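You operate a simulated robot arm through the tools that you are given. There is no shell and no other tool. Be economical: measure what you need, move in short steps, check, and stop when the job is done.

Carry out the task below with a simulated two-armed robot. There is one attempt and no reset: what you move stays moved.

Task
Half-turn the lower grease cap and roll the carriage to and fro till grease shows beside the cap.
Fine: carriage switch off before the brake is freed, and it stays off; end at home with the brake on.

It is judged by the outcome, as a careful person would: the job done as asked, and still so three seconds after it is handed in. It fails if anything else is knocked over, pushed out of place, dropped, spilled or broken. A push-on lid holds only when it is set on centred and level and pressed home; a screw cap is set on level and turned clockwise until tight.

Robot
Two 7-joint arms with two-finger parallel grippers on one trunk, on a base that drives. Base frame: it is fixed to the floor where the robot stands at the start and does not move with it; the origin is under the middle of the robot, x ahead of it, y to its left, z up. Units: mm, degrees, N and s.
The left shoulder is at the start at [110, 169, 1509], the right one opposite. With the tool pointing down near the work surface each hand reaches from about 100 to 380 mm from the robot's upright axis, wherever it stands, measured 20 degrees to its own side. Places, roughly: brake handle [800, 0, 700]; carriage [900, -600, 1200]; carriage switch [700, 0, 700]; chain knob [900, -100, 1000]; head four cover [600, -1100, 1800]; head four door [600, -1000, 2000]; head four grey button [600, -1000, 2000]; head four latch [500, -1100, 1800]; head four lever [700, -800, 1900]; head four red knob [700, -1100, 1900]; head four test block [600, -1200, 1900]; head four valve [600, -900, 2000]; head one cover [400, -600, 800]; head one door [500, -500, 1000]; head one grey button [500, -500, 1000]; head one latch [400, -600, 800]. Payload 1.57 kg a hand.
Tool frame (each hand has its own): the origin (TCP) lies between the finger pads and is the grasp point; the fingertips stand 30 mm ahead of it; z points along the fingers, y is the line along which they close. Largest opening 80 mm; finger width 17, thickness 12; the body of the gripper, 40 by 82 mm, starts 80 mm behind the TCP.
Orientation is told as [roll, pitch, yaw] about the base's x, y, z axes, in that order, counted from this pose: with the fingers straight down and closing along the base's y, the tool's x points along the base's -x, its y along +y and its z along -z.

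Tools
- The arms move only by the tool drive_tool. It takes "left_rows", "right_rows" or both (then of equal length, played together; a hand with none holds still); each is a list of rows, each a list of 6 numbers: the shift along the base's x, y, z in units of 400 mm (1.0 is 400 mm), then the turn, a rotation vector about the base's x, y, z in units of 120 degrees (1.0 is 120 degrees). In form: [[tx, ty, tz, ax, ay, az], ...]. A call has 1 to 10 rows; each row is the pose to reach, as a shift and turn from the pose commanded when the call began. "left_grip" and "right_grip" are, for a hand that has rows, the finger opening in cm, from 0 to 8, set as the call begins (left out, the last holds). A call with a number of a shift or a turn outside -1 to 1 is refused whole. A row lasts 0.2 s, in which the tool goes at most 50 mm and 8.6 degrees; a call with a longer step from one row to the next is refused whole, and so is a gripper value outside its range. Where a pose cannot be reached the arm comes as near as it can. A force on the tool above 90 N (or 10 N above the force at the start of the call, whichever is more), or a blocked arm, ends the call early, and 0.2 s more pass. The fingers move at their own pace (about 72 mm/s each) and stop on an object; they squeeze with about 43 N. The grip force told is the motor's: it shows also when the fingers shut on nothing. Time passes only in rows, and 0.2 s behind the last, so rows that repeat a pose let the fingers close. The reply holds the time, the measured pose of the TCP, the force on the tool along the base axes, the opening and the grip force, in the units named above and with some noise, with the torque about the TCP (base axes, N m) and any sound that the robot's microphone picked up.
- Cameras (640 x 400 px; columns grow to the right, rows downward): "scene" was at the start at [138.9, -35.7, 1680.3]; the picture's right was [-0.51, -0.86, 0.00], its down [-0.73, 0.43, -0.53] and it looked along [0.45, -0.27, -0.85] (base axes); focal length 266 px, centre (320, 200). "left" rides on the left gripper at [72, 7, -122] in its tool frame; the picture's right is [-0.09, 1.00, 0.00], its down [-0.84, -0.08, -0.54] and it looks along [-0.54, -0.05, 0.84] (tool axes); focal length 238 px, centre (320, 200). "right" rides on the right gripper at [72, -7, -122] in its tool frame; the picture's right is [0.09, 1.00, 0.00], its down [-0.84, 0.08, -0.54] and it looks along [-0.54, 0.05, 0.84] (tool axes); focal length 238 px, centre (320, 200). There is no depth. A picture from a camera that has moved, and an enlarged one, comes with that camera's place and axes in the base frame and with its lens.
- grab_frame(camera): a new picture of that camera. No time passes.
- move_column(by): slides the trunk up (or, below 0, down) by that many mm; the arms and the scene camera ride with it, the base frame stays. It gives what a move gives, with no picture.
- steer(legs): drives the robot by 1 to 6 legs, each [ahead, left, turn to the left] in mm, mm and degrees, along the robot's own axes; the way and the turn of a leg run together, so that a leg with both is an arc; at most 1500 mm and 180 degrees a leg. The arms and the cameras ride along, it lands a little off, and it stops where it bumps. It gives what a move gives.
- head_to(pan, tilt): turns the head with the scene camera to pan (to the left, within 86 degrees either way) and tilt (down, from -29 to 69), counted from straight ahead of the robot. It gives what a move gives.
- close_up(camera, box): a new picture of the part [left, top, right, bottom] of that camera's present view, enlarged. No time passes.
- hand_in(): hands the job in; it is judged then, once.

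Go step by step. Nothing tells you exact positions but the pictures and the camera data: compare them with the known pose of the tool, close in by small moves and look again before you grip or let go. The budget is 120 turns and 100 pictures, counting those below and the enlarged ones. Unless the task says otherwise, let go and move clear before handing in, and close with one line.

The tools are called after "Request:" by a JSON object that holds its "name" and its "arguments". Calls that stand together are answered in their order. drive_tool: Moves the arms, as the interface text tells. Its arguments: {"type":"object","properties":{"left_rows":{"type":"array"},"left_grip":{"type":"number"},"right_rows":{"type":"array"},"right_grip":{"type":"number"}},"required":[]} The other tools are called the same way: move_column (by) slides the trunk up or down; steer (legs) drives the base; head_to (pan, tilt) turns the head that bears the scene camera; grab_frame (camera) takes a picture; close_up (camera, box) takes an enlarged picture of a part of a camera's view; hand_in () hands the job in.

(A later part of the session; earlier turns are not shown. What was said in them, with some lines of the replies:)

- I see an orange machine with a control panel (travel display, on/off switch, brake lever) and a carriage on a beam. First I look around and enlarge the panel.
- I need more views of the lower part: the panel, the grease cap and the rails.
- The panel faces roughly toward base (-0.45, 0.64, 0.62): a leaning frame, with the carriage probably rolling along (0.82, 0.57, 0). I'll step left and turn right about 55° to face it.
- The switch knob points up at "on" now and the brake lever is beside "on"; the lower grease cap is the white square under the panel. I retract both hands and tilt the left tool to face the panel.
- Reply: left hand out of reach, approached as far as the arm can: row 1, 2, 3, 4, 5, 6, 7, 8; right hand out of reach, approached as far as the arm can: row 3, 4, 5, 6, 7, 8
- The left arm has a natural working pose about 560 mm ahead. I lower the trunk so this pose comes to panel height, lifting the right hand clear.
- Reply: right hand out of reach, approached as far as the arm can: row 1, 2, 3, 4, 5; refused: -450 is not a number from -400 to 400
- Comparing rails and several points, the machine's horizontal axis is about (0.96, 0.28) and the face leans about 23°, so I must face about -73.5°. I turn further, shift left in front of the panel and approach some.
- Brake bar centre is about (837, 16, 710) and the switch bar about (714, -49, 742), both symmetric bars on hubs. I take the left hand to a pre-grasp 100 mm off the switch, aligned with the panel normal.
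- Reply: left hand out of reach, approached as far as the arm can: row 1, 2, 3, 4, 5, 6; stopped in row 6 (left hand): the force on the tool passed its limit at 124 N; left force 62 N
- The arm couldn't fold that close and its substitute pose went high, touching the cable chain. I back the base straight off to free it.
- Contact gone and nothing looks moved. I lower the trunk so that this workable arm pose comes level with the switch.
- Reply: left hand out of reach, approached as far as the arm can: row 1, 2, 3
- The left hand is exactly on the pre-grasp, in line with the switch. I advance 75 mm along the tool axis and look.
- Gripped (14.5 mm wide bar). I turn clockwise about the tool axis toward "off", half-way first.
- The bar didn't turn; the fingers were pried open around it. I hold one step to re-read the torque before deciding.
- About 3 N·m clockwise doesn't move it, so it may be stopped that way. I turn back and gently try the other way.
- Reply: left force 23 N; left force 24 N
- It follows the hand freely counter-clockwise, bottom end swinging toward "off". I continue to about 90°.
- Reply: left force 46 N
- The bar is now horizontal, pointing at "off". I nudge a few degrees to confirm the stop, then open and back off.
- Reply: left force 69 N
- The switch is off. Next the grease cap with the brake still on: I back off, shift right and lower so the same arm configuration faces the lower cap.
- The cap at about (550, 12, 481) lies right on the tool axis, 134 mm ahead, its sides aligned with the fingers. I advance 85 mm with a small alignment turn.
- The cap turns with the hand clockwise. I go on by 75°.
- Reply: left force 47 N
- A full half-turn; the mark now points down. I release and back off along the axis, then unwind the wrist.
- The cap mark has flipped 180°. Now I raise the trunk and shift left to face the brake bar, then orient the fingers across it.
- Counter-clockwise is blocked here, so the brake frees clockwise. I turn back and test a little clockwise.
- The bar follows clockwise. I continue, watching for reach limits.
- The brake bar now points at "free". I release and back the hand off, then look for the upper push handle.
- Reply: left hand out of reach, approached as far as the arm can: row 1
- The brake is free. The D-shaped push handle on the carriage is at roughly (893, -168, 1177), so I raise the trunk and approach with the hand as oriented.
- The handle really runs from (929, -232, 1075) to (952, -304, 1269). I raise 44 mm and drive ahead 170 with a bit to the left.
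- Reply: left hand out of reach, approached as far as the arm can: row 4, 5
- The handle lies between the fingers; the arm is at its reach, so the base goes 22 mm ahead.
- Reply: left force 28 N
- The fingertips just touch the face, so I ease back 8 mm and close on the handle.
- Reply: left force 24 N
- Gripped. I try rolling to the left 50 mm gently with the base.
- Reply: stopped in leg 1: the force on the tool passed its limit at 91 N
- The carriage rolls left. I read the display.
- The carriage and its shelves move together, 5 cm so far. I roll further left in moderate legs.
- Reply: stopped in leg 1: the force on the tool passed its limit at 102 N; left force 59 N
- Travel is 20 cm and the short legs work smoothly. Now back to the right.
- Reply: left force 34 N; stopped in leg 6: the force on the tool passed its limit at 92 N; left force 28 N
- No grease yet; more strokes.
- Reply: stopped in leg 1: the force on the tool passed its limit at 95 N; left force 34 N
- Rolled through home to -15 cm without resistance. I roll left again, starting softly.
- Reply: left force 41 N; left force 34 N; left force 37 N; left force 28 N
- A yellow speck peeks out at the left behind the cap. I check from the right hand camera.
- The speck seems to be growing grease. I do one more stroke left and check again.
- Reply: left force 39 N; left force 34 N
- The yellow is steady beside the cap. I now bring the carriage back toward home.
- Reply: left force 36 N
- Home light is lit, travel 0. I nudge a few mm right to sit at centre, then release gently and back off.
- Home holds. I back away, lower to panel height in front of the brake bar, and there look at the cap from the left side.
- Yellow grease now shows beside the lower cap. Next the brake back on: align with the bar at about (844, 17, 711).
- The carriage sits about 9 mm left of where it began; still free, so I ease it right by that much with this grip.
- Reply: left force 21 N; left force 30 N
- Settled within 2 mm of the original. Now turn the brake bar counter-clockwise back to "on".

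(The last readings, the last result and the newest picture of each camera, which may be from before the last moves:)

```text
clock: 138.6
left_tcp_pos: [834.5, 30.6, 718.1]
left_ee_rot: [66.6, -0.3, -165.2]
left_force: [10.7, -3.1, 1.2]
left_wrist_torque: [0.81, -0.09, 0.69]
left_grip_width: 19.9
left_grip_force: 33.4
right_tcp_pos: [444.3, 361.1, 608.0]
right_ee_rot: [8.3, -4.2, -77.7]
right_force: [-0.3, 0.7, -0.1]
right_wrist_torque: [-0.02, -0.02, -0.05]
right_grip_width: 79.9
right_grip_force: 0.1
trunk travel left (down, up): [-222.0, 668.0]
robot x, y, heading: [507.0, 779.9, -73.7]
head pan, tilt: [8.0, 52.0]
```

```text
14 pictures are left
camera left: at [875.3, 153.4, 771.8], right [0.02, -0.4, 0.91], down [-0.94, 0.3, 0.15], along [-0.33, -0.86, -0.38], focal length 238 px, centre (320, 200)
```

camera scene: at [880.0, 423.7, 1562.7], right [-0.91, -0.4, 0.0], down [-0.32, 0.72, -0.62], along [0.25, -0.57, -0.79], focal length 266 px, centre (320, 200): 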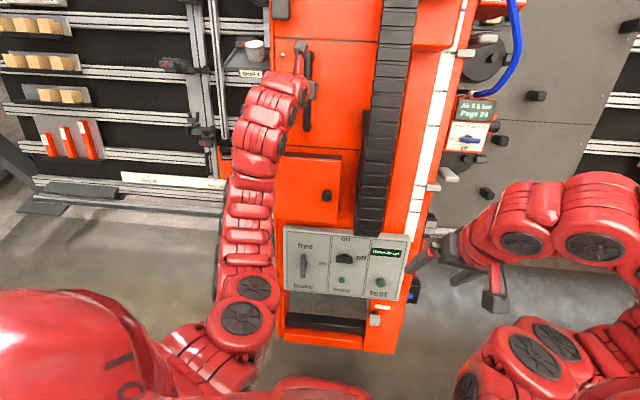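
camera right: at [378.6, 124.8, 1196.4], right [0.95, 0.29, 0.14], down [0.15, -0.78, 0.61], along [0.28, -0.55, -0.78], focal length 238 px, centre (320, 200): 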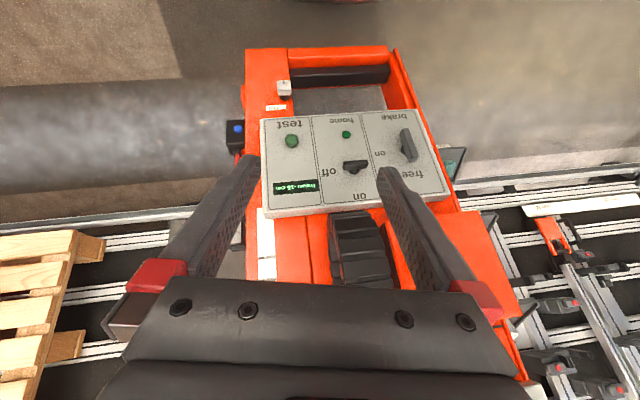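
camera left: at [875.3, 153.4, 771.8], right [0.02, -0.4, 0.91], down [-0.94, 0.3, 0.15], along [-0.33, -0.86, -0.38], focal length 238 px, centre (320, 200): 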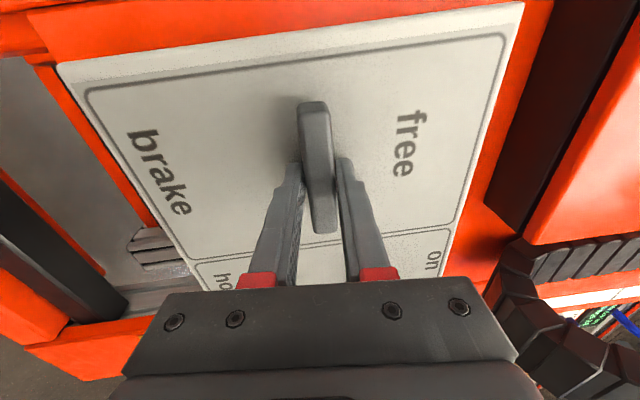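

The bar is horizontal as at the start. A few degrees more to seat against the stop, then release and retreat.

Request:
{"name": "drive_tool", "arguments": {"left_rows": [[0, 0, 0, -0.009, 0.032, 0.015], [0, 0, 0, -0.009, 0.032, 0.015]]}}

Request:
{"name": "drive_tool", "arguments": {"left_rows": [[0, 0, 0, 0, 0, 0], [0, 0, 0, 0, 0, 0], [-0.0246, 0.0877, 0.0412, 0, 0, 0], [-0.049, 0.175, 0.082, 0, 0, 0], [-0.0738, 0.263, 0.1236, 0, 0, 0]], "left_grip": 6}}

Request:
{"name": "steer", "arguments": {"legs": [[-250, 0, 0]]}}

Request:
{"name": "head_to", "arguments": {"pan": 5, "tilt": 35}}

Request:
{"name": "grab_frame", "arguments": {"camera": "scene"}}

```text
clock: 139.2
left_tcp_pos: [834.8, 29.5, 715.9]
left_ee_rot: [66.6, -4.2, -163.5]
left_force: [9.6, -5.4, 2.4]
left_wrist_torque: [0.91, -0.41, -0.35]
left_grip_width: 20.5
left_grip_force: 34.3
right_tcp_pos: [444.2, 361.3, 609.4]
right_ee_rot: [8.4, -4.3, -77.7]
right_force: [0.0, 0.0, -0.4]
right_wrist_torque: [0.03, 0.01, -0.05]
right_grip_width: 80.0
right_grip_force: 0.1
trunk travel left (down, up): [-222.0, 668.0]
robot x, y, heading: [512.8, 782.3, -73.8]
head pan, tilt: [8.0, 52.0]
```

```text
clock: 140.4
left_tcp_pos: [805.2, 136.0, 768.4]
left_ee_rot: [66.8, -4.2, -163.5]
left_force: [-0.3, -0.1, 0.1]
left_wrist_torque: [0.01, -0.01, 0.03]
left_grip_width: 60.0
left_grip_force: 0.1
right_tcp_pos: [443.0, 360.4, 609.9]
right_ee_rot: [8.4, -4.3, -77.7]
right_force: [0.3, 0.1, -0.5]
right_wrist_torque: [0.04, -0.01, 0.04]
right_grip_width: 79.9
right_grip_force: 0.1
trunk travel left (down, up): [-222.0, 668.0]
robot x, y, heading: [508.9, 783.8, -73.8]
head pan, tilt: [8.0, 52.0]
```

```text
clock: 142.2
left_tcp_pos: [733.6, 375.0, 768.7]
left_ee_rot: [66.6, -4.2, -163.5]
left_force: [0.2, -0.8, -0.7]
left_wrist_torque: [-0.01, -0.01, 0.03]
left_grip_width: 60.2
left_grip_force: 0.1
right_tcp_pos: [372.6, 601.2, 608.5]
right_ee_rot: [8.4, -4.3, -77.7]
right_force: [-0.1, -1.0, -0.6]
right_wrist_torque: [-0.02, -0.01, 0.02]
right_grip_width: 79.8
right_grip_force: 0.0
trunk travel left (down, up): [-222.0, 668.0]
robot x, y, heading: [437.1, 1019.2, -73.7]
head pan, tilt: [8.0, 52.0]
```

```text
clock: 143.0
left_tcp_pos: [733.5, 376.0, 768.0]
left_ee_rot: [66.7, -4.2, -163.6]
left_force: [-0.3, -0.3, 0.0]
left_wrist_torque: [0.01, 0.03, 0.03]
left_grip_width: 60.0
left_grip_force: 0.1
right_tcp_pos: [371.6, 599.9, 609.5]
right_ee_rot: [8.4, -4.3, -77.7]
right_force: [0.2, 0.8, -0.6]
right_wrist_torque: [-0.02, 0.0, 0.04]
right_grip_width: 80.0
right_grip_force: 0.0
trunk travel left (down, up): [-222.0, 668.0]
robot x, y, heading: [438.0, 1019.8, -73.7]
head pan, tilt: [5.0, 35.0]
```

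```text
13 pictures are left
camera scene: at [490.7, 859.4, 1111.4], right [-0.93, -0.37, 0.0], down [-0.21, 0.53, -0.82], along [0.3, -0.76, -0.57], focal length 266 px, centre (320, 200)
```

scene: 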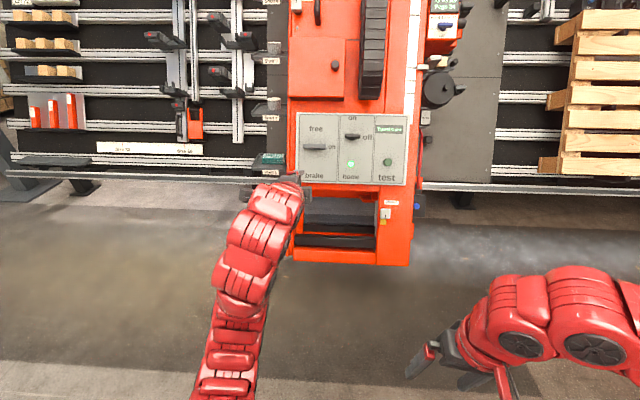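

Request:
{"name": "close_up", "arguments": {"camera": "scene", "box": [290, 105, 425, 240]}}

Request:
{"name": "head_to", "arguments": {"pan": 0, "tilt": 0}}

Request:
{"name": "grab_frame", "arguments": {"camera": "scene"}}

```text
2.96 times, centred on (358, 172) of scene
camera zoom: at [490.7, 859.4, 1111.4], right [-0.93, -0.37, 0.0], down [-0.21, 0.53, -0.82], along [0.3, -0.76, -0.57], focal length 789 px, centre (209, 282)
```

zoom: 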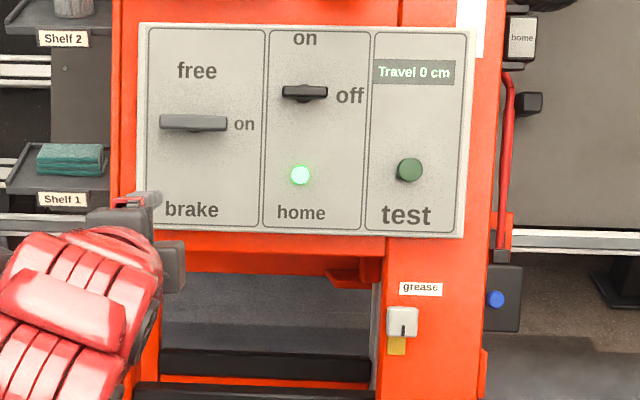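

```text
clock: 144.0
left_tcp_pos: [734.3, 375.3, 768.3]
left_ee_rot: [66.6, -4.2, -163.5]
left_force: [-0.4, -0.1, 0.5]
left_wrist_torque: [-0.03, 0.02, -0.01]
left_grip_width: 60.2
left_grip_force: 0.1
right_tcp_pos: [373.0, 601.2, 609.4]
right_ee_rot: [8.4, -4.2, -77.7]
right_force: [0.4, 0.1, 0.3]
right_wrist_torque: [0.01, 0.0, -0.01]
right_grip_width: 80.0
right_grip_force: 0.1
trunk travel left (down, up): [-222.0, 668.0]
robot x, y, heading: [435.2, 1016.2, -73.7]
head pan, tilt: [0.0, 0.0]
```

```text
11 pictures are left
camera scene: at [484.0, 855.0, 1167.6], right [-0.96, -0.28, 0.0], down [0.0, 0.0, -1.0], along [0.28, -0.96, 0.0], focal length 266 px, centre (320, 200)
```

scene: 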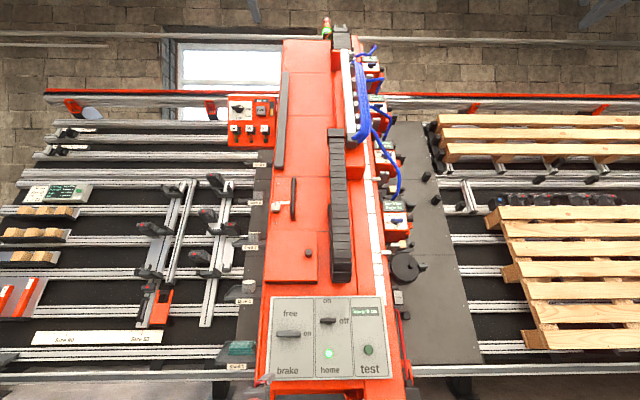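

Grease shows beside the lower cap, the switch is off, the brake is on, and the carriage is home with its light lit. Nothing else has moved, and both hands are clear.

Request:
{"name": "hand_in", "arguments": {}}

```text
The job is handed in.
```

The job is done and handed in: I gave the lower grease cap a half-turn and rolled the carriage to and fro until grease showed, with the carriage switch off from before the brake was freed. The carriage ended at home with the brake on. Early on, the left gripper bumped the cable chain (up to 124 N); I backed off and saw no damage.
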